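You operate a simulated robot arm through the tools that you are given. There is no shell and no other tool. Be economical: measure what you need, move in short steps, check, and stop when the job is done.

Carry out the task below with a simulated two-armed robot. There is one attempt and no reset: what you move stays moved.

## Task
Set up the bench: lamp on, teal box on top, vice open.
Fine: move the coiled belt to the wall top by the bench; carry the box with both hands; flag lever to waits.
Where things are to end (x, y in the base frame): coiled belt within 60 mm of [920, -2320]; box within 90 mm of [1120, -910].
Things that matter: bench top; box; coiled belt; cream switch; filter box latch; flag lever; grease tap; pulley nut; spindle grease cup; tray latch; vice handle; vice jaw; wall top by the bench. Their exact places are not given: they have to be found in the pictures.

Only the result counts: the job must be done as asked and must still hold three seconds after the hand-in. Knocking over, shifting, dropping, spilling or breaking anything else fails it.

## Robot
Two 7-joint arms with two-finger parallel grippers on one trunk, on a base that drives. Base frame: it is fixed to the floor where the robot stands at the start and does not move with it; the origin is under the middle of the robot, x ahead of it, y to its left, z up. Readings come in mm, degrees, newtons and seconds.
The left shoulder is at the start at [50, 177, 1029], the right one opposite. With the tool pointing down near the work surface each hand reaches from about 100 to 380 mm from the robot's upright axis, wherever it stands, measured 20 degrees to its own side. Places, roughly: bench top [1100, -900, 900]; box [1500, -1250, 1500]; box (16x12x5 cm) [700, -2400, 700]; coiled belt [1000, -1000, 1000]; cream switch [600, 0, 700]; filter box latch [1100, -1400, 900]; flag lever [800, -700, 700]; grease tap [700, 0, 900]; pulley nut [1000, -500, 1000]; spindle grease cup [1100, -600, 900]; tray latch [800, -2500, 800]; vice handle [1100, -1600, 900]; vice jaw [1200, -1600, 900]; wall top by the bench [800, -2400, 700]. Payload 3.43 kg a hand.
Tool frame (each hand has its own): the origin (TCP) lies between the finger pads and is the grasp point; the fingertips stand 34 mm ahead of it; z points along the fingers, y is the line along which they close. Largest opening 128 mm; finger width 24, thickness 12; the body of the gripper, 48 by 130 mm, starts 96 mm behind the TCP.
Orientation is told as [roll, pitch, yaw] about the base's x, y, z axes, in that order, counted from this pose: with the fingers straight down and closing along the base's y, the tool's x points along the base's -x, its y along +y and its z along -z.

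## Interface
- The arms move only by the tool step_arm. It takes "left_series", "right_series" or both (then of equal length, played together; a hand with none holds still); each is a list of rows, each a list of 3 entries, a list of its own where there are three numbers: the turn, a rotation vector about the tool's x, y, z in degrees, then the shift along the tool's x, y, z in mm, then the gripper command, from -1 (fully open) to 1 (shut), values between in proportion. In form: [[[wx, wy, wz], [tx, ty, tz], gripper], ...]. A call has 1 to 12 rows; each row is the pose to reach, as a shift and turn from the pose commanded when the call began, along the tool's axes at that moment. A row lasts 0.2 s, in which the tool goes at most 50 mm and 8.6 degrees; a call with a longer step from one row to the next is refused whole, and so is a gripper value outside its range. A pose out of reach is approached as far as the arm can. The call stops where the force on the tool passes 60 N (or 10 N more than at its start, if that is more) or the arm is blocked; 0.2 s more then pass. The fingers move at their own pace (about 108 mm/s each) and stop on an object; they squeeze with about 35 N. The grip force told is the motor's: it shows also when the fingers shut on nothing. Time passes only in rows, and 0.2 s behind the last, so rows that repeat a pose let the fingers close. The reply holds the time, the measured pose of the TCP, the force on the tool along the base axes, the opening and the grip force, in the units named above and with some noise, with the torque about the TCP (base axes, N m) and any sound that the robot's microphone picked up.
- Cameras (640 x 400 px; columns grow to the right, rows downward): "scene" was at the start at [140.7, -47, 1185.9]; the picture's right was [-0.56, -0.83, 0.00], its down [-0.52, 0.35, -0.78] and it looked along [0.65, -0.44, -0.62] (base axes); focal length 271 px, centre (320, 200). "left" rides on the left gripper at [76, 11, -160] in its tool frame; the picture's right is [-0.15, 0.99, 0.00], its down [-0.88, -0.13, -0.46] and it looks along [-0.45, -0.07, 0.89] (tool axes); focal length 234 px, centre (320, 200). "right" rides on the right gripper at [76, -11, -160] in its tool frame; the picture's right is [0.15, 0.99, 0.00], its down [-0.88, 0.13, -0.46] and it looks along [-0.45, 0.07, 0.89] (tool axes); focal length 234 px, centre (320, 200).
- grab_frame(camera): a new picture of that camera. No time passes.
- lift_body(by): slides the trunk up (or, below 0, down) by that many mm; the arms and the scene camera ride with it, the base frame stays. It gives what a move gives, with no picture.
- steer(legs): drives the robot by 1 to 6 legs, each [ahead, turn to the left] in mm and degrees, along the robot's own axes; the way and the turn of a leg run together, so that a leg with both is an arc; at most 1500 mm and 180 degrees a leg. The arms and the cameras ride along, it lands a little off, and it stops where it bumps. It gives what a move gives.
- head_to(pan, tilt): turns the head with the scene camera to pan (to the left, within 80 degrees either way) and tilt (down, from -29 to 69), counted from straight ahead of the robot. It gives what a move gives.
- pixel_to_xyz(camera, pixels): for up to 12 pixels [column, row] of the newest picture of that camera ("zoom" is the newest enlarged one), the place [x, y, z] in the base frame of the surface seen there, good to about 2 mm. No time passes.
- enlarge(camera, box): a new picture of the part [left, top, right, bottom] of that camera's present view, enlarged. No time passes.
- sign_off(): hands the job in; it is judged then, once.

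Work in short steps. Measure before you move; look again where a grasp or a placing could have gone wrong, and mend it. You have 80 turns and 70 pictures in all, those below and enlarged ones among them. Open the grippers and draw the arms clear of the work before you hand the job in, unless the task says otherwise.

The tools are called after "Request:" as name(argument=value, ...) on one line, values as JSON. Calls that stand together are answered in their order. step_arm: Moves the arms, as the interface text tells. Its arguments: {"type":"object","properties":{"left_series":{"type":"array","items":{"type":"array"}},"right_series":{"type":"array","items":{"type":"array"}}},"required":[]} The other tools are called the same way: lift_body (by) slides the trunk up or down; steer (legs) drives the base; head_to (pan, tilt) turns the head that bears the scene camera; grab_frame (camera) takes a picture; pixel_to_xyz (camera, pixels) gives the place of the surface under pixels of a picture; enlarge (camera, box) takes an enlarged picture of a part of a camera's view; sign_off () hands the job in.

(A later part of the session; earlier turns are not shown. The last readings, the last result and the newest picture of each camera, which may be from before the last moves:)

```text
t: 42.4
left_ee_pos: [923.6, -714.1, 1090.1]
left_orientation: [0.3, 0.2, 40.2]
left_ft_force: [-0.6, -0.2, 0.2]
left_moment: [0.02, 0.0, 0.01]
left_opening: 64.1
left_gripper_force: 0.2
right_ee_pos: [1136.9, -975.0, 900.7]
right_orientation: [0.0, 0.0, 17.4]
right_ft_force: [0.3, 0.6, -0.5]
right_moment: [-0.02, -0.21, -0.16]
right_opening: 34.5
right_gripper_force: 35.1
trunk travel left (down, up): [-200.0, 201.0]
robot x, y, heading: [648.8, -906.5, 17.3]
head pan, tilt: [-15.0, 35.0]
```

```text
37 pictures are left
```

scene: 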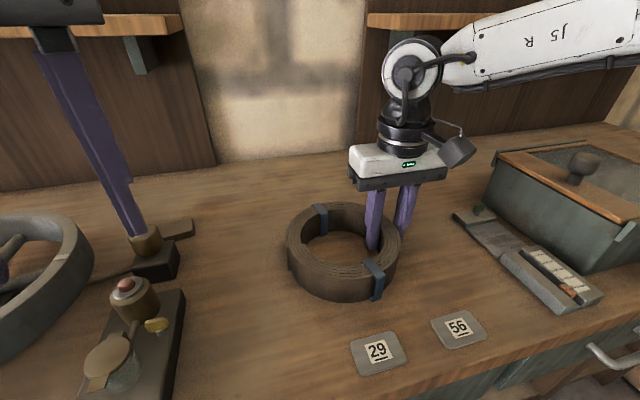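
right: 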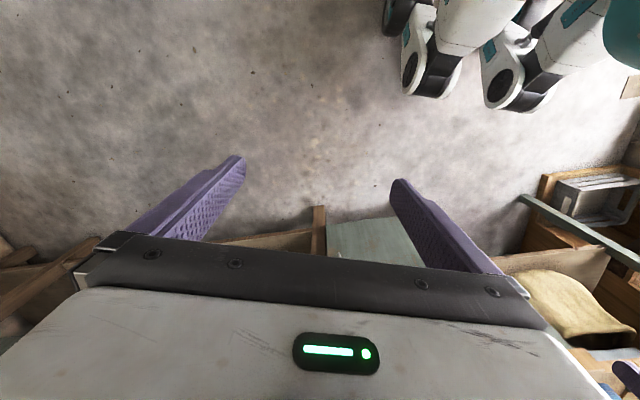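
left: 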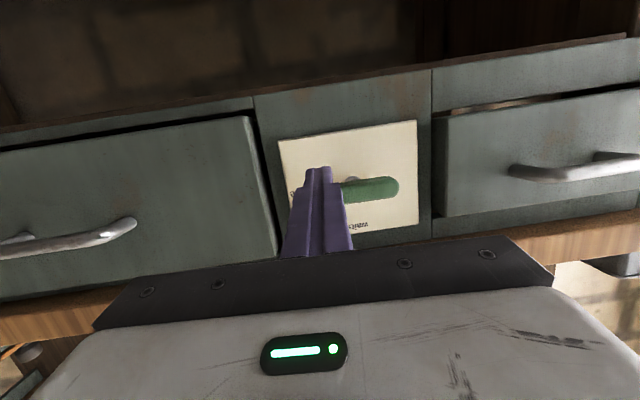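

The rim is gripped (34.5 mm, 35 N). I lift slowly by 130 mm.

Request:
step_arm(right_series=[[[0, 0, 0], [0, 0, -15], 1], [[0, 0, 0], [0, 0, -40], 1], [[0, 0, 0], [0, 0, -70], 1], [[0, 0, 0], [0, 0, -100], 1], [[0, 0, 0], [0, 0, -130], 1], [[0, 0, 0], [0, 0, -130], 1]])

Request:
grab_frame(camera="scene")

```text
t: 43.8
left_ee_pos: [924.1, -713.7, 1089.2]
left_orientation: [0.3, 0.3, 40.1]
left_ft_force: [0.2, 0.0, 0.0]
left_moment: [0.01, 0.02, -0.02]
left_opening: 64.1
left_gripper_force: 0.2
right_ee_pos: [1137.9, -976.4, 1032.4]
right_orientation: [0.0, 0.0, 17.4]
right_ft_force: [0.1, -0.2, -4.4]
right_moment: [-0.32, -0.1, 0.0]
right_opening: 34.7
right_gripper_force: 35.4
trunk travel left (down, up): [-200.0, 201.0]
robot x, y, heading: [647.4, -907.1, 17.5]
head pan, tilt: [-15.0, 35.0]
```

```text
36 pictures are left
```

scene: 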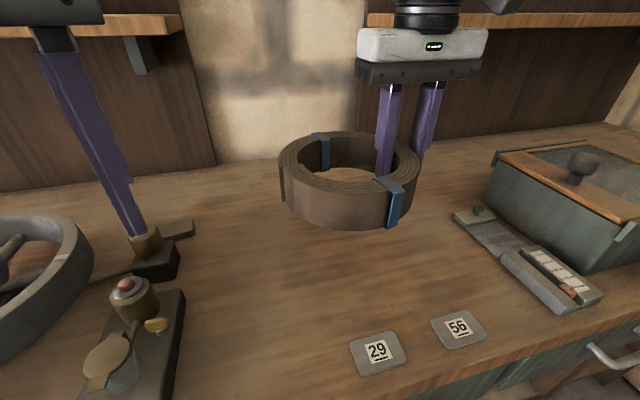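

The belt is held level, 0.45 kg. I draw it toward the robot, back away from the bench, and look at the wall.

Request:
step_arm(right_series=[[[0, 0, 0], [40, 0, 0], 1], [[0, 0, 0], [80, 0, 0], 1], [[0, 0, 0], [120, 0, 0], 1], [[0, 0, 0], [150, 0, 0], 1]])

Request:
steer(legs=[[-300, 0], [0, -72]])

Request:
head_to(pan=-5, tilt=20)

Request:
grab_frame(camera="scene")

```text
t: 44.8
left_ee_pos: [922.9, -712.8, 1089.2]
left_orientation: [0.4, 0.2, 40.1]
left_ft_force: [0.0, -0.5, -0.5]
left_moment: [0.0, 0.0, -0.01]
left_opening: 64.1
left_gripper_force: 0.0
right_ee_pos: [991.0, -1023.0, 1035.1]
right_orientation: [-0.1, -0.1, 17.5]
right_ft_force: [-0.1, 0.2, -3.9]
right_moment: [-0.39, -0.12, -0.05]
right_opening: 34.4
right_gripper_force: 34.7
trunk travel left (down, up): [-200.0, 201.0]
robot x, y, heading: [648.2, -908.0, 17.2]
head pan, tilt: [-15.0, 35.0]
```

```text
t: 50.0
left_ee_pos: [626.8, -1205.8, 1090.3]
left_orientation: [0.4, 0.3, -33.0]
left_ft_force: [-0.1, -0.3, -0.4]
left_moment: [-0.02, 0.0, -0.02]
left_opening: 63.8
left_gripper_force: 0.1
right_ee_pos: [349.2, -1361.6, 1033.7]
right_orientation: [0.0, 0.0, -55.6]
right_ft_force: [0.6, 0.1, -4.9]
right_moment: [-0.18, 0.28, -0.02]
right_opening: 34.5
right_gripper_force: 35.0
trunk travel left (down, up): [-200.0, 201.0]
robot x, y, heading: [357.1, -995.6, -55.6]
head pan, tilt: [-15.0, 35.0]
```

```text
t: 50.8
left_ee_pos: [625.7, -1207.4, 1090.3]
left_orientation: [0.3, 0.2, -33.0]
left_ft_force: [-0.1, 0.0, -0.9]
left_moment: [0.01, 0.01, -0.01]
left_opening: 64.0
left_gripper_force: 0.1
right_ee_pos: [349.0, -1362.1, 1033.2]
right_orientation: [-0.1, 0.1, -55.6]
right_ft_force: [0.3, 0.3, -4.2]
right_moment: [-0.24, 0.32, -0.01]
right_opening: 34.3
right_gripper_force: 35.0
trunk travel left (down, up): [-200.0, 201.0]
robot x, y, heading: [359.1, -996.4, -55.8]
head pan, tilt: [-5.0, 20.0]
```

```text
35 pictures are left
```

scene: 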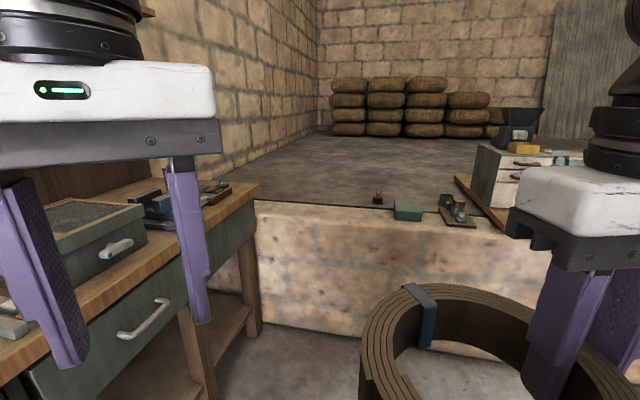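

A small teal box sits on the wall top at (408,210). I enlarge that area and measure.

Request:
enlarge(camera="scene", box=[240, 160, 520, 340])

Request:
pixel_to_xyz(camera="scene", pixels=[[408, 202], [408, 214], [395, 220], [422, 220], [378, 198], [340, 210], [300, 204], [300, 225], [340, 230], [458, 215], [270, 202], [330, 204]])

```text
2.22 times, centred on (380, 250) of scene
```

zoom: 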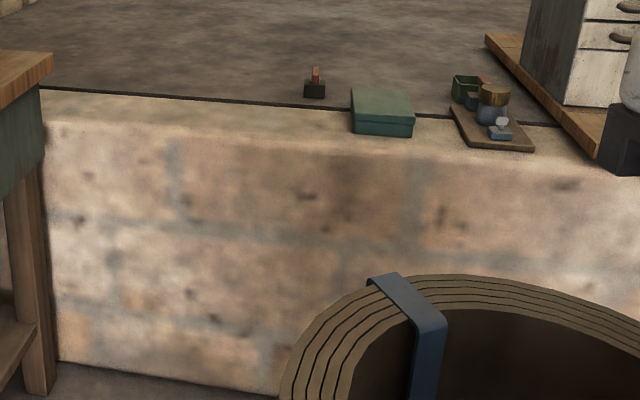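

```text
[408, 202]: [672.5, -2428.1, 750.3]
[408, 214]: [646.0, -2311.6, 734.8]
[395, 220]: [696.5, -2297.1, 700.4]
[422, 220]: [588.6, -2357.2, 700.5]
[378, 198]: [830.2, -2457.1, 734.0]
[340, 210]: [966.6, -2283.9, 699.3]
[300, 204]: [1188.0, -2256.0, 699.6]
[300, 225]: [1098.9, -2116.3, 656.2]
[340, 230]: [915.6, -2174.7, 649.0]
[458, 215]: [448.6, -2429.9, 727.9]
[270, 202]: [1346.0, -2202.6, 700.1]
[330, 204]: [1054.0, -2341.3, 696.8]
```

The wall top is z 700, face perpendicular to the bench; box centre ≈[660,-2370], red latch piece at [830,-2457]. I drive to stand in front of the belt's target, facing the wall.

Request:
steer(legs=[[0, -7.4], [1045, 0], [0, -9.4]])

Request:
lift_body(by=-100)

Request:
head_to(pan=-5, tilt=45)

Request:
grab_frame(camera="scene")

```text
t: 56.5
left_ee_pos: [1064.0, -2152.3, 1089.4]
left_orientation: [0.3, 0.3, -40.2]
left_ft_force: [-0.3, -0.1, 0.6]
left_moment: [-0.01, 0.0, 0.0]
left_opening: 64.0
left_gripper_force: 0.1
right_ee_pos: [768.7, -2271.8, 1032.4]
right_orientation: [-0.3, 0.1, -63.0]
right_ft_force: [0.1, 0.1, -4.5]
right_moment: [-0.17, 0.32, -0.02]
right_opening: 34.5
right_gripper_force: 34.9
trunk travel left (down, up): [-200.0, 201.0]
robot x, y, heading: [825.4, -1906.1, -63.0]
head pan, tilt: [-5.0, 20.0]
stopped in leg 2: the robot was blocked; the commanded pose is now the measured one
```

```text
t: 57.9
left_ee_pos: [1063.9, -2151.8, 988.2]
left_orientation: [0.5, 0.3, -40.3]
left_ft_force: [-0.3, 1.1, -0.5]
left_moment: [0.01, 0.02, 0.04]
left_opening: 64.1
left_gripper_force: 0.1
right_ee_pos: [770.1, -2272.0, 933.2]
right_orientation: [0.0, 0.1, -63.0]
right_ft_force: [-0.3, 0.2, -5.1]
right_moment: [-0.18, 0.3, -0.02]
right_opening: 34.3
right_gripper_force: 35.1
trunk travel left (down, up): [-100.0, 301.0]
robot x, y, heading: [825.4, -1905.7, -63.1]
head pan, tilt: [-5.0, 20.0]
```

```text
t: 58.7
left_ee_pos: [1063.4, -2152.1, 989.6]
left_orientation: [0.4, 0.2, -40.3]
left_ft_force: [0.1, -1.2, 0.5]
left_moment: [0.0, -0.02, 0.05]
left_opening: 64.1
left_gripper_force: 0.0
right_ee_pos: [768.9, -2272.0, 932.7]
right_orientation: [-0.1, 0.1, -63.1]
right_ft_force: [0.2, -0.5, -4.8]
right_moment: [-0.19, 0.31, 0.01]
right_opening: 34.1
right_gripper_force: 35.0
trunk travel left (down, up): [-100.0, 301.0]
robot x, y, heading: [824.4, -1912.0, -63.1]
head pan, tilt: [-5.0, 45.0]
```

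```text
33 pictures are left
```

scene: 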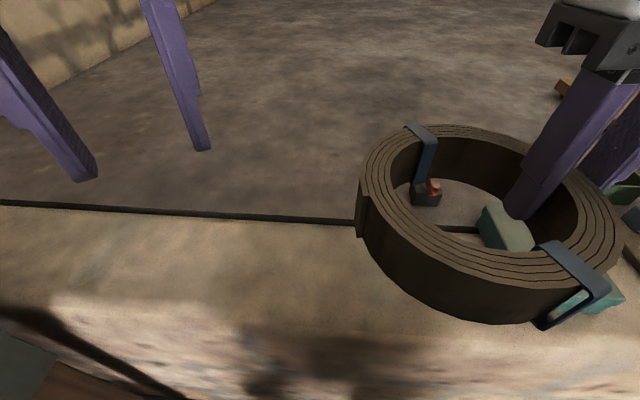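

Base touches at [825,-1907]. The belt centre is now ≈[831,-2240]; I shift it 112 mm forward and 43 mm left to be over [920,-2320], then lower to just above the wall.

Request:
step_arm(right_series=[[[0, 0, 0], [-38, 15, 0], 1], [[0, 0, 0], [-76, 30, 0], 1], [[0, 0, 0], [-112, 43, 0], 1], [[0, 0, 0], [-112, 43, 45], 1], [[0, 0, 0], [-112, 43, 90], 1], [[0, 0, 0], [-112, 43, 130], 1], [[0, 0, 0], [-112, 43, 160], 1], [[0, 0, 0], [-112, 43, 160], 1]])

Request:
grab_frame(camera="scene")

```text
t: 60.5
left_ee_pos: [1063.4, -2152.3, 989.6]
left_orientation: [0.4, 0.3, -40.2]
left_ft_force: [-0.3, -0.4, 0.3]
left_moment: [0.02, -0.01, 0.01]
left_opening: 63.7
left_gripper_force: 0.1
right_ee_pos: [859.3, -2351.7, 772.5]
right_orientation: [-0.1, 0.0, -63.0]
right_ft_force: [0.2, 0.8, -5.3]
right_moment: [-0.17, 0.33, 0.02]
right_opening: 34.2
right_gripper_force: 34.8
trunk travel left (down, up): [-100.0, 301.0]
robot x, y, heading: [822.2, -1911.3, -63.3]
head pan, tilt: [-5.0, 45.0]
```

```text
32 pictures are left
```

scene: 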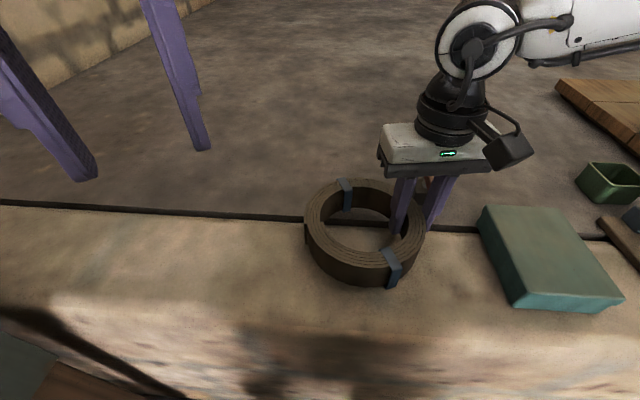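

Request:
pixel_to_xyz(camera="scene", pixels=[[200, 205], [200, 214], [200, 225], [270, 222], [270, 200], [200, 300], [350, 195], [385, 262], [310, 225], [420, 235], [365, 275], [364, 186]])

```text
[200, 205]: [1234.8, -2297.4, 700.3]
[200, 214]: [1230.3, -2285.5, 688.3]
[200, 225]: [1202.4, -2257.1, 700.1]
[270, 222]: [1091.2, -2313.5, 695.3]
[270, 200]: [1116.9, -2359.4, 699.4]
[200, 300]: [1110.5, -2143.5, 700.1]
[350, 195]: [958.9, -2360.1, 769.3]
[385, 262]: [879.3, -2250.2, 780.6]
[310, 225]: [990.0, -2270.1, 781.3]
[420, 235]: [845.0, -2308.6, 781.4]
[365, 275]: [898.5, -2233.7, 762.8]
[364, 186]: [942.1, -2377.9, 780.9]
```

The wall top and floor behind are level (z 700), and the belt centre is at ≈[918,-2300]. I lower until contact, release part-way, and rise.

Request:
step_arm(right_series=[[[0, 0, 0], [-8, 0, 15], 1], [[0, 0, 0], [-8, 0, 24], 1], [[0, 0, 0], [-8, 0, 30], 1], [[0, 0, 0], [-8, 0, 30], 0.1], [[0, 0, 0], [-8, 0, 30], -0.1], [[0, 0, 0], [-8, 0, 30], -0.1], [[0, 0, 0], [-8, 0, 0], -0.1], [[0, 0, 0], [-8, 0, -40], -0.1], [[0, 0, 0], [-8, 0, -80], -0.1], [[0, 0, 0], [-8, 0, -120], -0.1]])

Request:
grab_frame(camera="scene")

```text
t: 62.7
left_ee_pos: [1063.3, -2153.1, 989.1]
left_orientation: [0.4, 0.2, -40.3]
left_ft_force: [-0.2, -0.4, -0.5]
left_moment: [0.0, -0.03, 0.0]
left_opening: 64.0
left_gripper_force: 0.0
right_ee_pos: [862.2, -2359.3, 895.2]
right_orientation: [-0.1, 0.0, -63.2]
right_ft_force: [0.4, -1.0, -0.1]
right_moment: [-0.01, 0.04, -0.01]
right_opening: 70.4
right_gripper_force: 0.0
trunk travel left (down, up): [-100.0, 301.0]
robot x, y, heading: [825.7, -1911.5, -62.9]
head pan, tilt: [-5.0, 45.0]
```

```text
31 pictures are left
```

scene: 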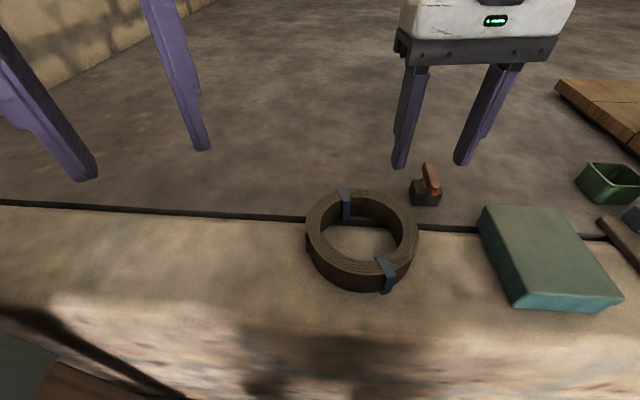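

The belt stands flat in place. I measure the belt rim and the box corners.

Request:
enlarge(camera="scene", box=[400, 160, 640, 320])

Request:
pixel_to_xyz(camera="scene", pixels=[[484, 209], [556, 209], [615, 293], [519, 297], [545, 250], [518, 306], [565, 309], [312, 232], [412, 240], [430, 170], [490, 245], [600, 240]])

```text
2.50 times, centred on (520, 240) of scene
```

zoom: 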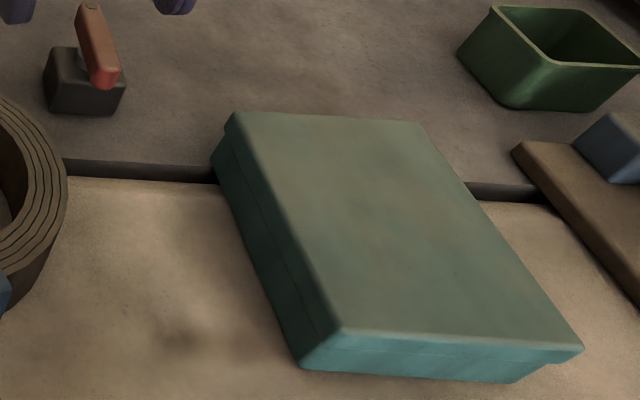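

```text
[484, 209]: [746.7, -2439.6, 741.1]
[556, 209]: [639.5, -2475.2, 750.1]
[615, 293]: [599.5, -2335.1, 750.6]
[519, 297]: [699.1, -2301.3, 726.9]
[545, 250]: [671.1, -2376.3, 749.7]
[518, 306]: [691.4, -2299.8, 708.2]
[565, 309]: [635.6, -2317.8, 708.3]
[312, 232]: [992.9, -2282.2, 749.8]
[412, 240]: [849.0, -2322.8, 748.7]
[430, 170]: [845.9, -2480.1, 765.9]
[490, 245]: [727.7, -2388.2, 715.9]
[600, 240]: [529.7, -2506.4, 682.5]
```

Belt centre ≈[921,-2303], good. The box centre is ≈[671,-2388], long axis facing away from the wall front, top z 750. I back out and approach the box straight on, with it at the robot's centre line; first I pull the right hand back.

Request:
step_arm(right_series=[[[0, 0, 0], [20, 0, -30], -1], [[0, 0, 0], [50, 0, -60], -1], [[0, 0, 0], [85, 0, -80], -1], [[0, 0, 0], [120, 0, -80], -1]], left_series=[[[0, 0, 0], [0, 0, 0], -1], [[0, 0, 0], [0, 0, 0], -1], [[0, 0, 0], [0, 0, 0], -1], [[0, 0, 0], [0, 0, 0], -1]])

Request:
steer(legs=[[-700, 0], [0, -38], [363, 0], [0, 29.4], [330, 0]])

Request:
head_to(pan=0, tilt=40)

Request:
grab_frame(camera="scene")

```text
t: 63.7
left_ee_pos: [1063.2, -2152.1, 989.6]
left_orientation: [0.4, 0.3, -40.3]
left_ft_force: [0.1, 0.8, 0.2]
left_moment: [0.01, -0.02, -0.04]
left_opening: 128.0
left_gripper_force: 0.1
right_ee_pos: [807.9, -2252.8, 972.8]
right_orientation: [-0.2, 0.0, -63.0]
right_ft_force: [-0.5, -0.2, -0.3]
right_moment: [0.03, -0.01, 0.01]
right_opening: 127.9
right_gripper_force: 0.1
trunk travel left (down, up): [-100.0, 301.0]
robot x, y, heading: [826.7, -1907.4, -62.8]
head pan, tilt: [-5.0, 45.0]
```

```text
t: 74.6
left_ee_pos: [742.3, -2233.1, 989.2]
left_orientation: [0.4, 0.3, -48.6]
left_ft_force: [0.2, 0.5, -0.1]
left_moment: [-0.03, 0.01, 0.01]
left_opening: 128.1
left_gripper_force: 0.0
right_ee_pos: [474.7, -2293.7, 972.9]
right_orientation: [-0.1, -0.1, -71.4]
right_ft_force: [-0.5, -0.2, -0.8]
right_moment: [0.04, 0.01, 0.0]
right_opening: 128.0
right_gripper_force: 0.0
trunk travel left (down, up): [-100.0, 301.0]
robot x, y, heading: [542.1, -1956.2, -71.3]
head pan, tilt: [-5.0, 45.0]
```

```text
t: 75.2
left_ee_pos: [742.1, -2232.3, 989.8]
left_orientation: [0.5, 0.4, -48.6]
left_ft_force: [-0.2, 0.7, -0.5]
left_moment: [-0.01, 0.0, -0.01]
left_opening: 128.1
left_gripper_force: 0.1
right_ee_pos: [473.8, -2294.0, 974.0]
right_orientation: [-0.1, 0.1, -71.4]
right_ft_force: [0.3, -0.8, -0.1]
right_moment: [0.02, 0.02, 0.0]
right_opening: 128.0
right_gripper_force: 0.1
trunk travel left (down, up): [-100.0, 301.0]
robot x, y, heading: [540.3, -1959.0, -71.1]
head pan, tilt: [0.0, 40.0]
```

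```text
29 pictures are left
```

scene: 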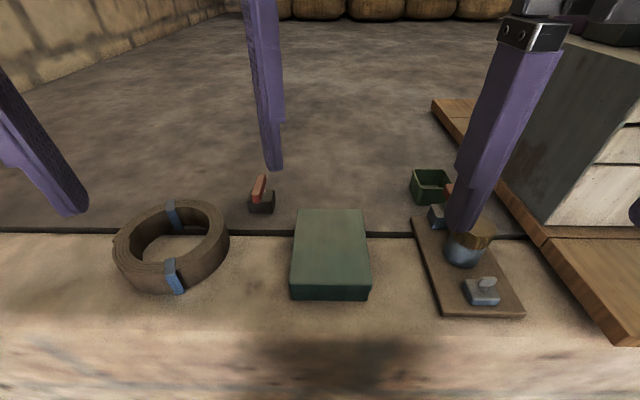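

The box (290-370, 210-298) is straight ahead. I zoom to measure its corners precisely.

Request:
enlarge(camera="scene", box=[280, 195, 380, 310])

Request:
pixel_to_xyz(camera="scene", pixels=[[299, 212], [361, 212], [292, 284], [368, 284], [292.5, 270], [367.5, 270], [297.5, 225], [362.5, 225], [330, 286], [330, 210], [330, 297], [330, 245]])

```text
3.48 times, centred on (330, 252) of scene
```

zoom: 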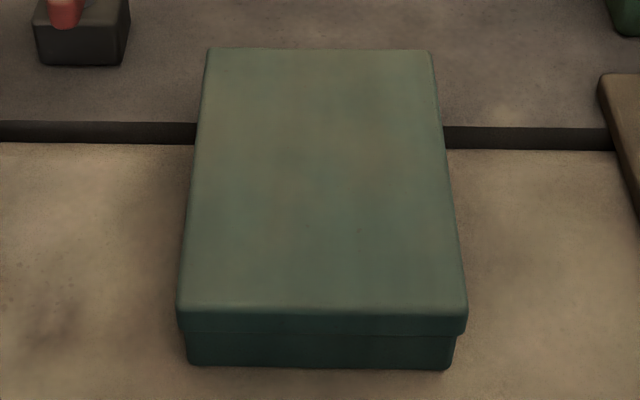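

```text
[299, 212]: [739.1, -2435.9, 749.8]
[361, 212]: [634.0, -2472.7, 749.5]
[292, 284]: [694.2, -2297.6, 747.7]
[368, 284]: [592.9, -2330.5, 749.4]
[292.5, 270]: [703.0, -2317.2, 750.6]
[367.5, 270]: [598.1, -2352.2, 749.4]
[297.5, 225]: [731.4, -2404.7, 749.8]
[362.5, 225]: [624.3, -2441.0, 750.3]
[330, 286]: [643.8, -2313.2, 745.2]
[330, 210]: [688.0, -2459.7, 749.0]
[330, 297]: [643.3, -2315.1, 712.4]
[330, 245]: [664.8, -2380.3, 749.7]
```

Lid overhang makes ~120 mm width; centre ≈[665.5,-2386], axis heading -72.6°. Plan: right hand tilted back grips the front end, left hand vertical grips the rear end. I nudge 30 mm closer and yaw the hands to -72.6°.

Request:
steer(legs=[[28, 0]])

Request:
step_arm(left_series=[[[0, 0, 6], [0, 0, 0], -1], [[0, 0, 12], [0, 0, 0], -1], [[0, 0, 18], [0, 0, 0], -1], [[0, 0, 24], [0, 0, 0], -1], [[0, 0, 24], [0, 0, 0], -1]], right_series=[[[0, 0, 1.2], [15, 0, 0], -1], [[0, 0, 1.2], [30, 0, 0], -1], [[0, 0, 1.2], [45, 0, 0], -1], [[0, 0, 1.2], [60, 0, 0], -1], [[0, 0, 1.2], [60, 0, 0], -1]])

```text
t: 76.1
left_ee_pos: [749.9, -2259.9, 988.2]
left_orientation: [0.3, 0.2, -48.6]
left_ft_force: [-0.3, -0.5, 1.0]
left_moment: [-0.02, -0.04, 0.01]
left_opening: 128.1
left_gripper_force: 0.1
right_ee_pos: [482.5, -2321.7, 972.6]
right_orientation: [-0.1, 0.0, -71.3]
right_ft_force: [0.1, 0.6, -0.5]
right_moment: [0.02, 0.01, -0.02]
right_opening: 128.0
right_gripper_force: 0.0
trunk travel left (down, up): [-100.0, 301.0]
robot x, y, heading: [550.5, -1985.7, -71.6]
head pan, tilt: [0.0, 40.0]
```

```text
t: 77.3
left_ee_pos: [750.2, -2257.8, 989.9]
left_orientation: [0.2, 0.5, -72.7]
left_ft_force: [0.2, -0.1, -0.1]
left_moment: [0.0, -0.01, -0.03]
left_opening: 128.1
left_gripper_force: 0.0
right_ee_pos: [463.4, -2264.0, 974.3]
right_orientation: [0.0, -0.1, -72.6]
right_ft_force: [0.3, 0.1, 0.1]
right_moment: [0.0, -0.02, 0.0]
right_opening: 127.8
right_gripper_force: 0.1
trunk travel left (down, up): [-100.0, 301.0]
robot x, y, heading: [552.0, -1983.9, -71.6]
head pan, tilt: [0.0, 40.0]
```

I move the left hand over the rear of the box (z≈850) and tilt the right tool by 33° meanwhile.

Request:
step_arm(left_series=[[[0, 0, 0], [-25, -20, 20], -1], [[0, 0, 0], [-55, -44, 45], -1], [[0, 0, 0], [-85, -68, 70], -1], [[0, 0, 0], [-117, -93, 95], -1], [[0, 0, 0], [-149, -119, 120], -1], [[0, 0, 0], [-149, -119, 140], -1], [[0, 0, 0], [-149, -119, 140], -1]], right_series=[[[0, -6, 0], [0, 0, 0], -1], [[0, -12, 0], [0, 0, 0], -1], [[0, -18, 0], [0, 0, 0], -1], [[0, -24, 0], [0, 0, 0], -1], [[0, -30, 0], [0, 0, 0], -1], [[0, -33, 0], [0, 0, 0], -1], [[0, -33, 0], [0, 0, 0], -1]])

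Request:
grab_frame(camera="scene")

Request:
grab_frame(camera="left")

```text
t: 78.9
left_ee_pos: [680.9, -2437.5, 848.0]
left_orientation: [0.2, 0.5, -72.6]
left_ft_force: [0.0, -0.1, 0.2]
left_moment: [0.02, -0.01, 0.0]
left_opening: 128.1
left_gripper_force: 0.1
right_ee_pos: [464.2, -2264.7, 973.0]
right_orientation: [-0.2, -33.1, -72.5]
right_ft_force: [0.1, -0.3, -0.3]
right_moment: [-0.02, 0.02, 0.0]
right_opening: 127.9
right_gripper_force: 0.0
trunk travel left (down, up): [-100.0, 301.0]
robot x, y, heading: [551.2, -1985.5, -71.5]
head pan, tilt: [0.0, 40.0]
```

```text
27 pictures are left
```

scene: 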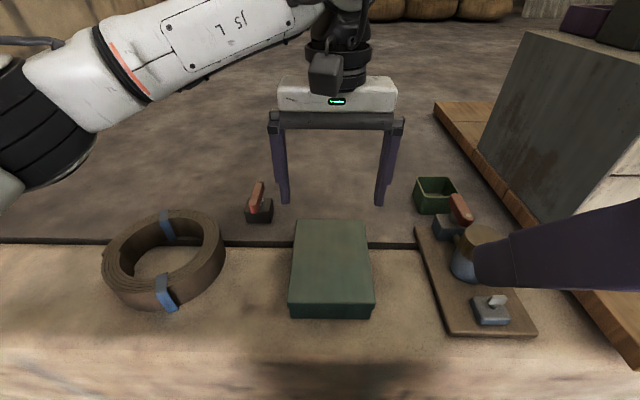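

```text
26 pictures are left
```

left: 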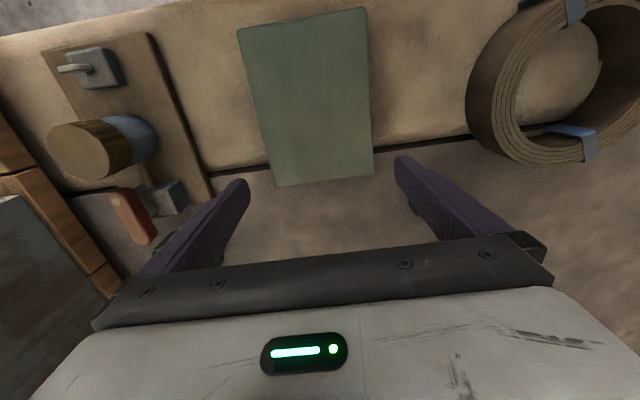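

Good straddle so far. I check the box edges from the left wrist camera for exact lateral centring before descending.

Request:
pixel_to_xyz(camera="left", pixels=[[278, 180], [371, 170], [260, 120], [369.5, 100], [325, 180], [245, 40], [364, 20], [310, 100]])

Request:
pixel_to_xyz(camera="scene", pixels=[[293, 290], [372, 290], [298, 230], [366, 230]])

```text
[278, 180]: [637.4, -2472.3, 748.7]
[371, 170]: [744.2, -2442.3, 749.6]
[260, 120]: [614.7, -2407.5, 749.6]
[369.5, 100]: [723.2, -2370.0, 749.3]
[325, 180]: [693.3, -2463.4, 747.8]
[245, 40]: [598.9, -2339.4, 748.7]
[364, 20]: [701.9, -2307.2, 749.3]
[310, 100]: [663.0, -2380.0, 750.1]
```

```text
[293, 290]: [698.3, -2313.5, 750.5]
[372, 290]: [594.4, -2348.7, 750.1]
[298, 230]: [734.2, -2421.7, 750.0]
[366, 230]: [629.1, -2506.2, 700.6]
```

Box lateral centre vs hand differ by ~2 mm; I shift 2 mm left and descend the left hand to z≈743 around the rear end.

Request:
step_arm(left_series=[[[0, 0, 0], [0, 2, 30], -1], [[0, 0, 0], [0, 2, 58], -1], [[0, 0, 0], [0, 2, 70], -1], [[0, 0, 0], [0, 2, 82], -1], [[0, 0, 0], [0, 2, 94], -1], [[0, 0, 0], [0, 2, 105], -1]])

Request:
enlarge(camera="scene", box=[240, 150, 420, 330])

```text
t: 80.3
left_ee_pos: [684.0, -2434.6, 742.4]
left_orientation: [0.2, 0.4, -72.6]
left_ft_force: [0.6, 0.1, 0.0]
left_moment: [0.02, 0.0, 0.02]
left_opening: 128.2
left_gripper_force: 0.1
right_ee_pos: [463.9, -2265.6, 973.8]
right_orientation: [-0.2, -33.1, -72.5]
right_ft_force: [-1.0, -0.8, 0.2]
right_moment: [-0.01, 0.02, 0.06]
right_opening: 128.0
right_gripper_force: 0.0
trunk travel left (down, up): [-100.0, 301.0]
robot x, y, heading: [554.1, -1984.4, -71.4]
head pan, tilt: [0.0, 40.0]
```

```text
2.22 times, centred on (330, 240) of scene
```

zoom: 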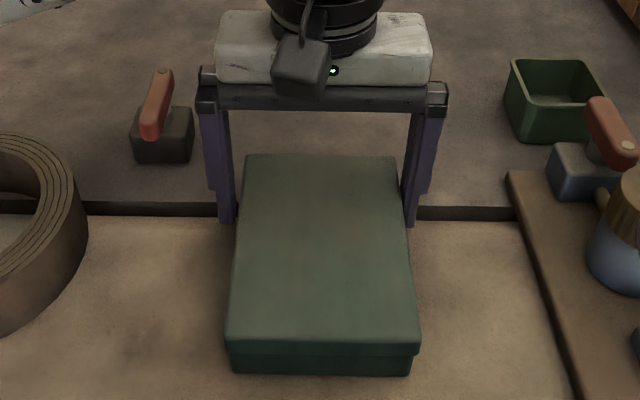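

The left hand straddles the rear end cleanly. Now I bring the tilted right hand sideways, then down to just ahead of and above the front end.

Request:
step_arm(right_series=[[[0, 0, 0], [0, 40, 0], -1], [[0, 0, 0], [0, 80, 0], -1], [[0, 0, 0], [0, 120, 0], -1], [[0, 0, 0], [0, 159, 0], -1], [[0, 0, 0], [2.5, 159, 38], -1], [[0, 0, 0], [5, 159, 77], -1], [[0, 0, 0], [7.5, 159, 115], -1], [[0, 0, 0], [10, 159, 154], -1], [[0, 0, 0], [12.7, 159, 192], -1], [[0, 0, 0], [12.7, 159, 192], -1]])

Request:
grab_frame(camera="scene")

Request:
grab_frame(camera="right")

```text
t: 80.9
left_ee_pos: [684.1, -2433.3, 743.9]
left_orientation: [0.3, 0.3, -72.6]
left_ft_force: [0.0, 1.0, 0.9]
left_moment: [-0.04, -0.01, 0.04]
left_opening: 127.9
left_gripper_force: 0.1
right_ee_pos: [521.6, -2249.6, 979.2]
right_orientation: [-1.3, -35.7, -74.6]
right_ft_force: [-14.7, -10.1, 2.5]
right_moment: [1.3, -1.67, 1.41]
right_opening: 127.7
right_gripper_force: 0.1
right hand out of reach, approached as far as the arm can: row 2, 3
trunk travel left (down, up): [-100.0, 301.0]
robot x, y, heading: [548.9, -1980.8, -71.3]
head pan, tilt: [0.0, 40.0]
stopped in row 3 (right hand): the force on the tool passed its limit at 80 N (the readings are from after the stop); the commanded pose is now the measured one
```

```text
24 pictures are left
```

scene: 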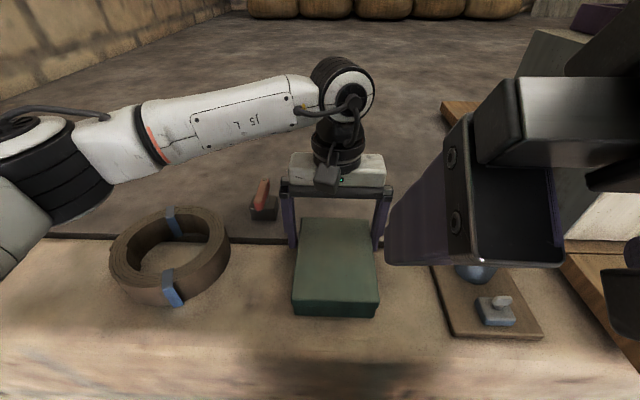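

```text
23 pictures are left
```

right: 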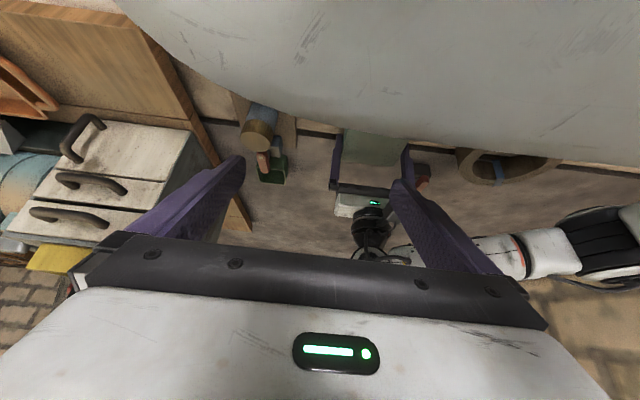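

The tilted right wrist bumped the robot's own head region (force now ~18 N, nothing else touched). I move it forward away from the head while reducing the tilt to 20°.

Request:
step_arm(right_series=[[[0, 0, 0], [-17, -10, 12], -1], [[-1, 6, -0.6], [-33, -10, 24], -1], [[-2, 11, -1.2], [-49, -10, 35], -1], [[-2.5, 15.7, -1.6], [-65, -10, 47], -1], [[-2.5, 15.7, -1.6], [-81, -10, 58], -1], [[-2.5, 15.7, -1.6], [-81, -10, 58], -1]])

Request:
pixel_to_xyz(camera="scene", pixels=[[475, 262], [475, 275], [435, 270], [500, 300], [385, 240], [290, 240]])

```text
t: 82.3
left_ee_pos: [683.8, -2433.4, 742.8]
left_orientation: [0.2, 0.3, -72.7]
left_ft_force: [0.1, -1.0, -0.6]
left_moment: [-0.02, 0.0, 0.0]
left_opening: 128.1
left_gripper_force: 0.0
right_ee_pos: [541.1, -2349.1, 980.3]
right_orientation: [0.6, -19.8, -72.7]
right_ft_force: [1.3, -0.1, -0.9]
right_moment: [-0.03, 0.01, 0.0]
right_opening: 128.4
right_gripper_force: 0.1
trunk travel left (down, up): [-100.0, 301.0]
robot x, y, heading: [548.2, -1984.7, -71.5]
head pan, tilt: [0.0, 40.0]
```

```text
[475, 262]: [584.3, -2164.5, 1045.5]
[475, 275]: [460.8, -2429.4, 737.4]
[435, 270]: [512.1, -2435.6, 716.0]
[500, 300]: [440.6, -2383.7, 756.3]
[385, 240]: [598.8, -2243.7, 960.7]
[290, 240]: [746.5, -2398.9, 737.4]
```

Right hand is free, tilt 20°. I lower to z≈860, slide 110 mm left, then lower to z≈805 over the front end.

Request:
step_arm(right_series=[[[0, 0, 0], [16, 0, 37], -1], [[0, 0, 0], [32, 0, 74], -1], [[0, 0, 0], [48, 0, 110], -1], [[0, 0, 0], [48, 37, 110], -1], [[0, 0, 0], [48, 74, 110], -1], [[0, 0, 0], [48, 110, 110], -1], [[0, 0, 0], [57, 110, 136], -1], [[0, 0, 0], [67, 110, 162], -1], [[0, 0, 0], [67, 110, 162], -1]])

Request:
grab_frame(camera="scene")

Request:
grab_frame(camera="right")

```text
t: 84.3
left_ee_pos: [684.0, -2432.4, 742.8]
left_orientation: [0.2, 0.4, -72.6]
left_ft_force: [-0.2, 0.0, -0.1]
left_moment: [-0.03, 0.02, 0.03]
left_opening: 128.3
left_gripper_force: 0.1
right_ee_pos: [574.0, -2346.0, 843.1]
right_orientation: [0.7, -19.9, -72.8]
right_ft_force: [0.0, -0.1, 0.3]
right_moment: [-0.02, -0.05, -0.02]
right_opening: 128.0
right_gripper_force: 0.0
right hand out of reach, approached as far as the arm can: row 4, 5, 6, 7, 8, 9
trunk travel left (down, up): [-100.0, 301.0]
robot x, y, heading: [548.5, -1985.1, -71.3]
head pan, tilt: [0.0, 40.0]
```

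```text
22 pictures are left
```

scene: 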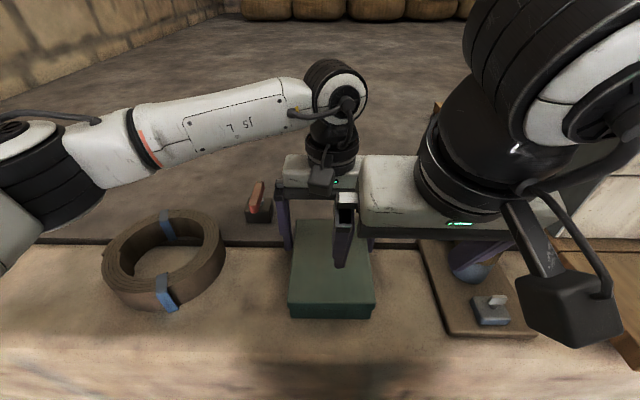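

```text
21 pictures are left
```

right: 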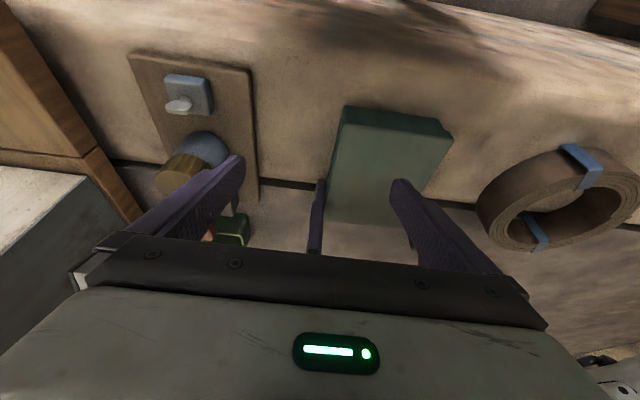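

The right arm is too folded (shoulder low and near). Raising the trunk 140 mm unfolds it; both hands rise straight up with it, then I re-lower them.

Request:
lift_body(by=140)

Request:
step_arm(right_series=[[[0, 0, 0], [0, 20, 0], -1], [[0, 0, 0], [14, 35, 40], -1], [[0, 0, 0], [28, 50, 78], -1], [[0, 0, 0], [42, 65, 117], -1], [[0, 0, 0], [42, 78, 117], -1], [[0, 0, 0], [42, 78, 117], -1]])

Request:
grab_frame(camera="scene")

```text
t: 86.0
left_ee_pos: [683.7, -2433.4, 883.0]
left_orientation: [0.2, 0.5, -72.6]
left_ft_force: [-0.9, -0.3, 0.2]
left_moment: [0.01, -0.02, 0.04]
left_opening: 127.9
left_gripper_force: 0.0
right_ee_pos: [572.2, -2347.2, 981.7]
right_orientation: [0.7, -19.7, -72.7]
right_ft_force: [-0.2, 0.0, 0.8]
right_moment: [0.01, -0.01, 0.0]
right_opening: 127.8
right_gripper_force: 0.0
trunk travel left (down, up): [-240.0, 161.0]
robot x, y, heading: [550.6, -1985.5, -71.6]
head pan, tilt: [0.0, 40.0]
```

```text
t: 87.4
left_ee_pos: [684.8, -2432.8, 883.4]
left_orientation: [0.2, 0.4, -72.5]
left_ft_force: [-0.3, 0.1, 0.9]
left_moment: [0.0, -0.02, 0.01]
left_opening: 128.1
left_gripper_force: 0.2
right_ee_pos: [565.8, -2355.4, 879.2]
right_orientation: [0.8, -19.8, -72.8]
right_ft_force: [-0.3, 0.3, 0.0]
right_moment: [-0.02, 0.01, -0.04]
right_opening: 128.0
right_gripper_force: 0.0
right hand out of reach, approached as far as the arm can: row 1, 2, 3, 4, 5, 6
trunk travel left (down, up): [-240.0, 161.0]
robot x, y, heading: [552.5, -1982.5, -71.2]
head pan, tilt: [0.0, 40.0]
```

```text
20 pictures are left
```

scene: 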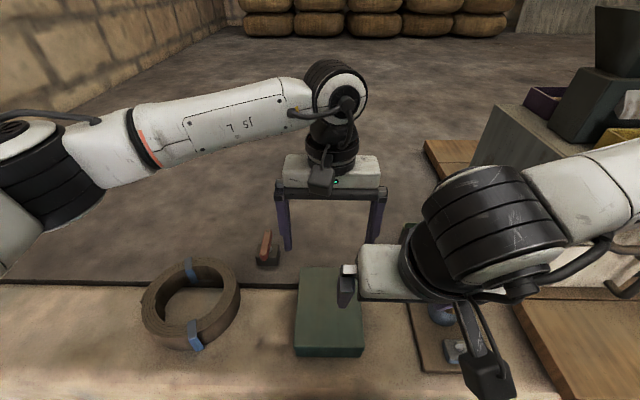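

The right arm cannot reach further across than ~97 mm right of centre. I test how far the left hand can go to its right in the air, while drawing the right hand off to the side a bit.

Request:
step_arm(left_series=[[[0, 0, 0], [0, 0, 0], -1], [[0, 0, 0], [0, -30, 0], -1], [[0, 0, 0], [0, -60, 0], -1], [[0, 0, 0], [0, -90, 0], -1], [[0, 0, 0], [0, -110, 0], -1], [[0, 0, 0], [0, -110, 0], -1]], right_series=[[[0, 0, 0], [20, -30, -20], -1], [[0, 0, 0], [40, -60, -40], -1], [[0, 0, 0], [60, -70, -50], -1], [[0, 0, 0], [60, -70, -50], -1], [[0, 0, 0], [60, -70, -50], -1], [[0, 0, 0], [60, -70, -50], -1]])

```text
t: 88.8
left_ee_pos: [579.6, -2465.9, 883.2]
left_orientation: [0.2, 0.3, -72.6]
left_ft_force: [0.6, -0.3, -0.2]
left_moment: [-0.01, -0.03, -0.01]
left_opening: 128.1
left_gripper_force: 0.1
right_ee_pos: [508.5, -2343.0, 922.1]
right_orientation: [0.7, -19.8, -72.8]
right_ft_force: [0.2, 0.2, -0.6]
right_moment: [0.02, 0.0, 0.01]
right_opening: 128.0
right_gripper_force: 0.1
right hand out of reach, approached as far as the arm can: row 2, 3, 4, 5, 6
trunk travel left (down, up): [-240.0, 161.0]
robot x, y, heading: [549.5, -1983.3, -71.2]
head pan, tilt: [0.0, 40.0]
```

The left hand reaches 118 mm across easily. So I shift the robot ~107 mm to its left (back out, angle, return) so the box lies ~115 mm right of centre, where both hands reach.

Request:
steer(legs=[[-400, 0], [0, 15], [412, 0], [0, -16.3]])

Request:
grab_frame(camera="scene")

Request:
grab_frame(camera="left")

```text
t: 94.5
left_ee_pos: [815.4, -2419.1, 883.7]
left_orientation: [0.2, 0.3, -57.3]
left_ft_force: [-0.1, -0.1, 0.0]
left_moment: [0.0, -0.01, -0.01]
left_opening: 128.0
left_gripper_force: 0.2
right_ee_pos: [712.8, -2319.2, 923.3]
right_orientation: [0.8, -19.8, -57.6]
right_ft_force: [0.2, 0.0, 0.7]
right_moment: [0.0, -0.01, -0.03]
right_opening: 128.0
right_gripper_force: 0.1
trunk travel left (down, up): [-240.0, 161.0]
robot x, y, heading: [662.2, -1961.2, -56.4]
head pan, tilt: [0.0, 40.0]
stopped in leg 3: the robot was blocked; the commanded pose is now the measured one
```

```text
19 pictures are left
```

scene: 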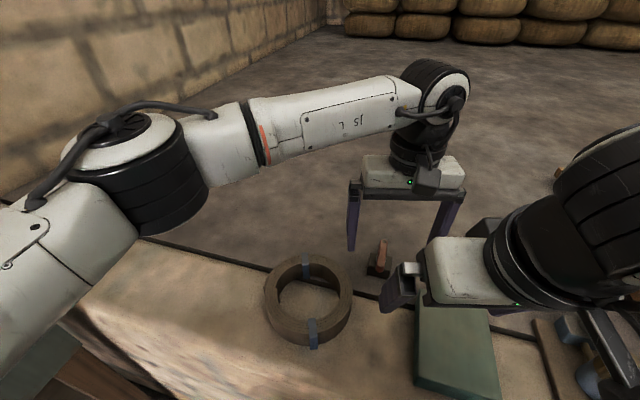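

```text
18 pictures are left
```

left: 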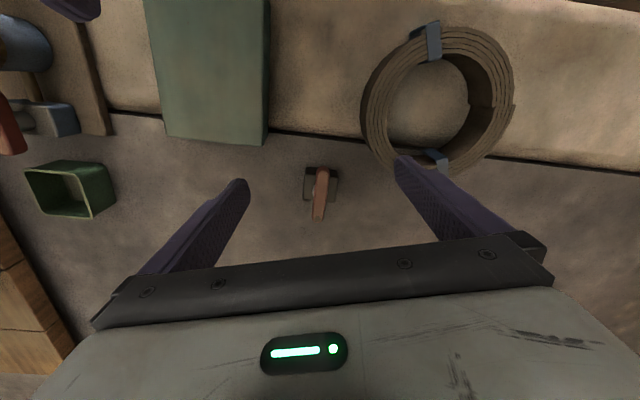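

Blocked by the wall foot only slightly early, position is right. I back 20 mm and turn to -72.6°.

Request:
steer(legs=[[-20, 0], [0, -16.2]])

Request:
grab_frame(camera="scene")

Request:
grab_frame(camera="left")

```text
t: 96.2
left_ee_pos: [670.5, -2427.6, 883.8]
left_orientation: [0.3, 0.4, -73.5]
left_ft_force: [0.0, 0.1, 0.0]
left_moment: [-0.03, -0.01, -0.01]
left_opening: 128.2
left_gripper_force: 0.0
right_ee_pos: [599.6, -2304.9, 921.5]
right_orientation: [0.6, -19.8, -73.8]
right_ft_force: [-1.1, -0.2, 0.1]
right_moment: [0.03, -0.03, -0.01]
right_opening: 128.0
right_gripper_force: 0.1
trunk travel left (down, up): [-240.0, 161.0]
robot x, y, heading: [650.8, -1947.6, -72.6]
head pan, tilt: [0.0, 40.0]
```

```text
17 pictures are left
```

scene: 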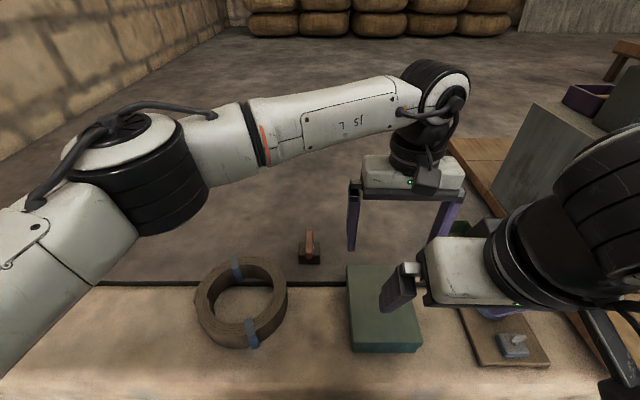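

```text
16 pictures are left
```

left: 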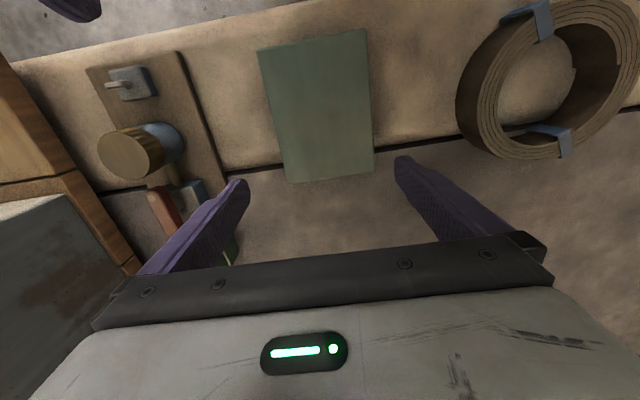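

Both hands are near. I lower the left around the rear end again (target [684,-2434,743]) and bring the right to just above the front end.

Request:
step_arm(left_series=[[[0, 0, -0.9], [-14, 11.3, 20], -1], [[0, 0, -0.9], [-14, 11.3, 60], -1], [[0, 0, -0.9], [-14, 11.3, 90], -1], [[0, 0, -0.9], [-14, 11.3, 105], -1], [[0, 0, -0.9], [-14, 11.3, 118], -1], [[0, 0, -0.9], [-14, 11.3, 130], -1], [[0, 0, -0.9], [-14, 11.3, 141], -1], [[0, 0, -0.9], [-14, 11.3, 141], -1]], right_series=[[[0, 0, 0], [0, 0, 0], -1], [[0, 0, 0], [0, 0, 0], -1], [[0, 0, 0], [0, 0, 0], -1], [[0.2, 0, -1.1], [0, 21, 0], -1], [[0.2, 0, -1.1], [0, 42, 0], -1], [[0.2, 0, -1.1], [12, 42, 45], -1], [[0.2, 0, -1.1], [22, 42, 90], -1], [[0.2, 0, -1.1], [25.2, 42, 114], -1]])

Request:
grab_frame(camera="scene")

Request:
grab_frame(camera="right")

```text
t: 98.0
left_ee_pos: [685.8, -2436.8, 743.4]
left_orientation: [0.2, 0.4, -72.6]
left_ft_force: [0.5, 1.0, -0.4]
left_moment: [-0.01, -0.02, 0.0]
left_opening: 128.1
left_gripper_force: 0.1
right_ee_pos: [630.6, -2313.0, 815.7]
right_orientation: [0.2, -19.7, -72.5]
right_ft_force: [-0.4, 0.9, -0.5]
right_moment: [-0.03, -0.01, 0.04]
right_opening: 127.9
right_gripper_force: 0.1
right hand out of reach, approached as far as the arm can: row 7, 8
trunk travel left (down, up): [-240.0, 161.0]
robot x, y, heading: [645.7, -1949.9, -72.5]
head pan, tilt: [0.0, 40.0]
```

```text
15 pictures are left
```

scene: 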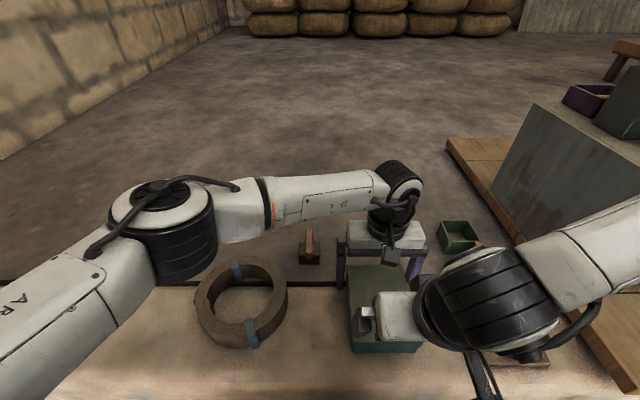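

```text
14 pictures are left
```

right: 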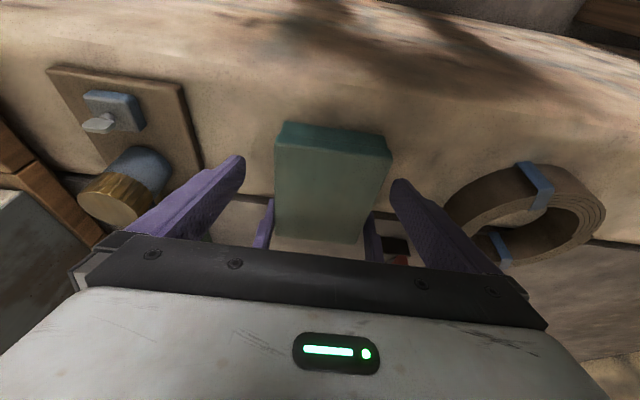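

Right needs 30 mm forward, 14 mm left and ~69 mm down. I move forward/left first, then down to just above the lid.

Request:
step_arm(right_series=[[[0, 0, 0], [-14.1, 7, 5.1], -1], [[0, 0, 0], [-28.2, 14, 10.2], -1], [[0, 0, 0], [-24, 14, 22], -1], [[0, 0, 0], [-19.7, 14, 33.7], -1], [[0, 0, 0], [-19.7, 14, 33.7], -1]])

Request:
grab_frame(camera="right")

```text
t: 99.2
left_ee_pos: [688.1, -2436.6, 743.0]
left_orientation: [0.4, 0.4, -72.5]
left_ft_force: [-0.1, 0.0, 0.3]
left_moment: [0.02, 0.02, 0.0]
left_opening: 128.0
left_gripper_force: 0.1
right_ee_pos: [634.2, -2341.5, 801.0]
right_orientation: [0.2, -19.7, -72.6]
right_ft_force: [-1.0, 0.4, -0.1]
right_moment: [0.0, 0.01, 0.0]
right_opening: 128.1
right_gripper_force: 0.1
right hand out of reach, approached as far as the arm can: row 1, 2, 3, 4, 5
trunk travel left (down, up): [-240.0, 161.0]
robot x, y, heading: [648.1, -1944.5, -71.9]
head pan, tilt: [0.0, 40.0]
```

```text
13 pictures are left
```

right: 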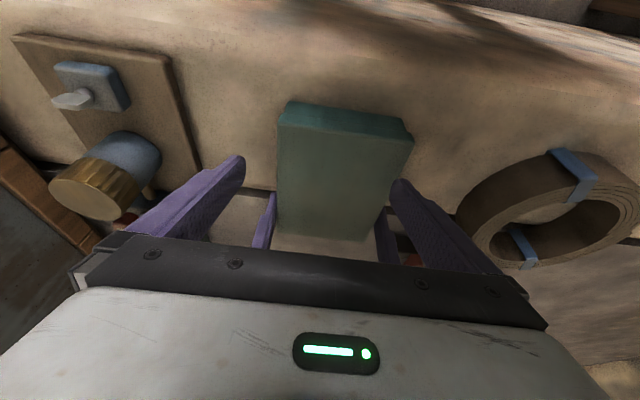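

Still short by 19 mm laterally. I try reducing the right tilt to 10°, which should free the wrist, then go for the lateral and downward remainder.

Request:
step_arm(right_series=[[[0, 5, 0], [4, 6, -2], -1], [[0, 10, 0], [8, 12, -3], -1], [[0, 10, 0], [8, 18, -3], -1], [[0, 10, 0], [8, 20, -3], -1]], left_series=[[[0, 0, 0], [-3, 0, 0], -1], [[0, 0, 0], [-6, 0, 0], -1], [[0, 0, 0], [-8, 0, 0], -1], [[0, 0, 0], [-8, 0, 0], -1]])

```text
t: 100.2
left_ee_pos: [688.6, -2444.8, 741.5]
left_orientation: [0.3, 0.4, -72.6]
left_ft_force: [0.5, 0.2, -0.1]
left_moment: [-0.01, 0.01, 0.04]
left_opening: 128.1
left_gripper_force: 0.1
right_ee_pos: [637.9, -2331.1, 807.6]
right_orientation: [0.1, -9.7, -72.5]
right_ft_force: [-0.5, 0.1, -0.9]
right_moment: [0.02, 0.0, -0.01]
right_opening: 128.3
right_gripper_force: 0.0
right hand out of reach, approached as far as the arm can: row 2, 3, 4
trunk travel left (down, up): [-240.0, 161.0]
robot x, y, heading: [646.6, -1950.7, -72.4]
head pan, tilt: [0.0, 40.0]
```

Not tilt: the right arm is cramped near the body. I raise both hands clear of the box, back the robot off 65 mm so the hands work farther out, and re-approach.

Request:
step_arm(left_series=[[[0, 0, 0], [0, 0, -40], -1], [[0, 0, 0], [0, 0, -80], -1], [[0, 0, 0], [0, 0, -110], -1]], right_series=[[[0, 0, 0], [0, 0, -15], -1], [[0, 0, 0], [0, 0, -30], -1], [[0, 0, 0], [0, 0, -45], -1]])

Request:
steer(legs=[[-65, 0]])

Request:
step_arm(left_series=[[[0, 0, 0], [-22, 0, 0], -1], [[0, 0, 0], [-44, 0, 0], -1], [[0, 0, 0], [-65, 0, 0], -1], [[0, 0, 0], [-65, 0, 0], -1]], right_series=[[[0, 0, 0], [-20, 0, 4], -1], [[0, 0, 0], [-40, 5, 7], -1], [[0, 0, 0], [-60, 10, 11], -1], [[0, 0, 0], [-60, 14, 11], -1]])

```text
t: 101.0
left_ee_pos: [689.4, -2444.7, 852.5]
left_orientation: [0.3, 0.3, -72.6]
left_ft_force: [-0.4, -0.5, -0.7]
left_moment: [-0.02, 0.03, 0.02]
left_opening: 127.9
left_gripper_force: 0.0
right_ee_pos: [635.5, -2323.7, 849.4]
right_orientation: [0.2, -9.8, -72.6]
right_ft_force: [-0.8, 0.2, 0.1]
right_moment: [0.02, 0.01, 0.02]
right_opening: 128.0
right_gripper_force: 0.0
trunk travel left (down, up): [-240.0, 161.0]
robot x, y, heading: [645.3, -1944.8, -72.4]
head pan, tilt: [0.0, 40.0]
```

```text
t: 102.0
left_ee_pos: [669.0, -2382.6, 853.1]
left_orientation: [0.1, 0.3, -72.6]
left_ft_force: [-0.2, 0.7, -0.2]
left_moment: [0.0, 0.0, -0.01]
left_opening: 128.2
left_gripper_force: 0.2
right_ee_pos: [615.4, -2261.4, 851.0]
right_orientation: [0.1, -9.8, -72.6]
right_ft_force: [0.9, 0.2, 0.1]
right_moment: [0.02, -0.05, 0.0]
right_opening: 127.8
right_gripper_force: 0.1
trunk travel left (down, up): [-240.0, 161.0]
robot x, y, heading: [627.5, -1884.2, -72.0]
head pan, tilt: [0.0, 40.0]
```

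```text
t: 103.2
left_ee_pos: [721.3, -2442.3, 853.0]
left_orientation: [0.1, 0.4, -69.3]
left_ft_force: [0.9, 0.0, 0.0]
left_moment: [-0.01, -0.01, 0.01]
left_opening: 128.1
left_gripper_force: 0.0
left hand out of reach, approached as far as the arm can: row 3, 4
right_ee_pos: [642.2, -2317.9, 850.4]
right_orientation: [0.1, -9.7, -72.6]
right_ft_force: [-0.3, 0.0, -0.2]
right_moment: [0.0, -0.01, 0.04]
right_opening: 127.8
right_gripper_force: 0.0
right hand out of reach, approached as far as the arm can: row 3, 4
trunk travel left (down, up): [-240.0, 161.0]
robot x, y, heading: [628.9, -1883.3, -72.3]
head pan, tilt: [0.0, 40.0]
stopped in row 4 (left hand): the arm was blocked; the commanded pose is now the measured one
```

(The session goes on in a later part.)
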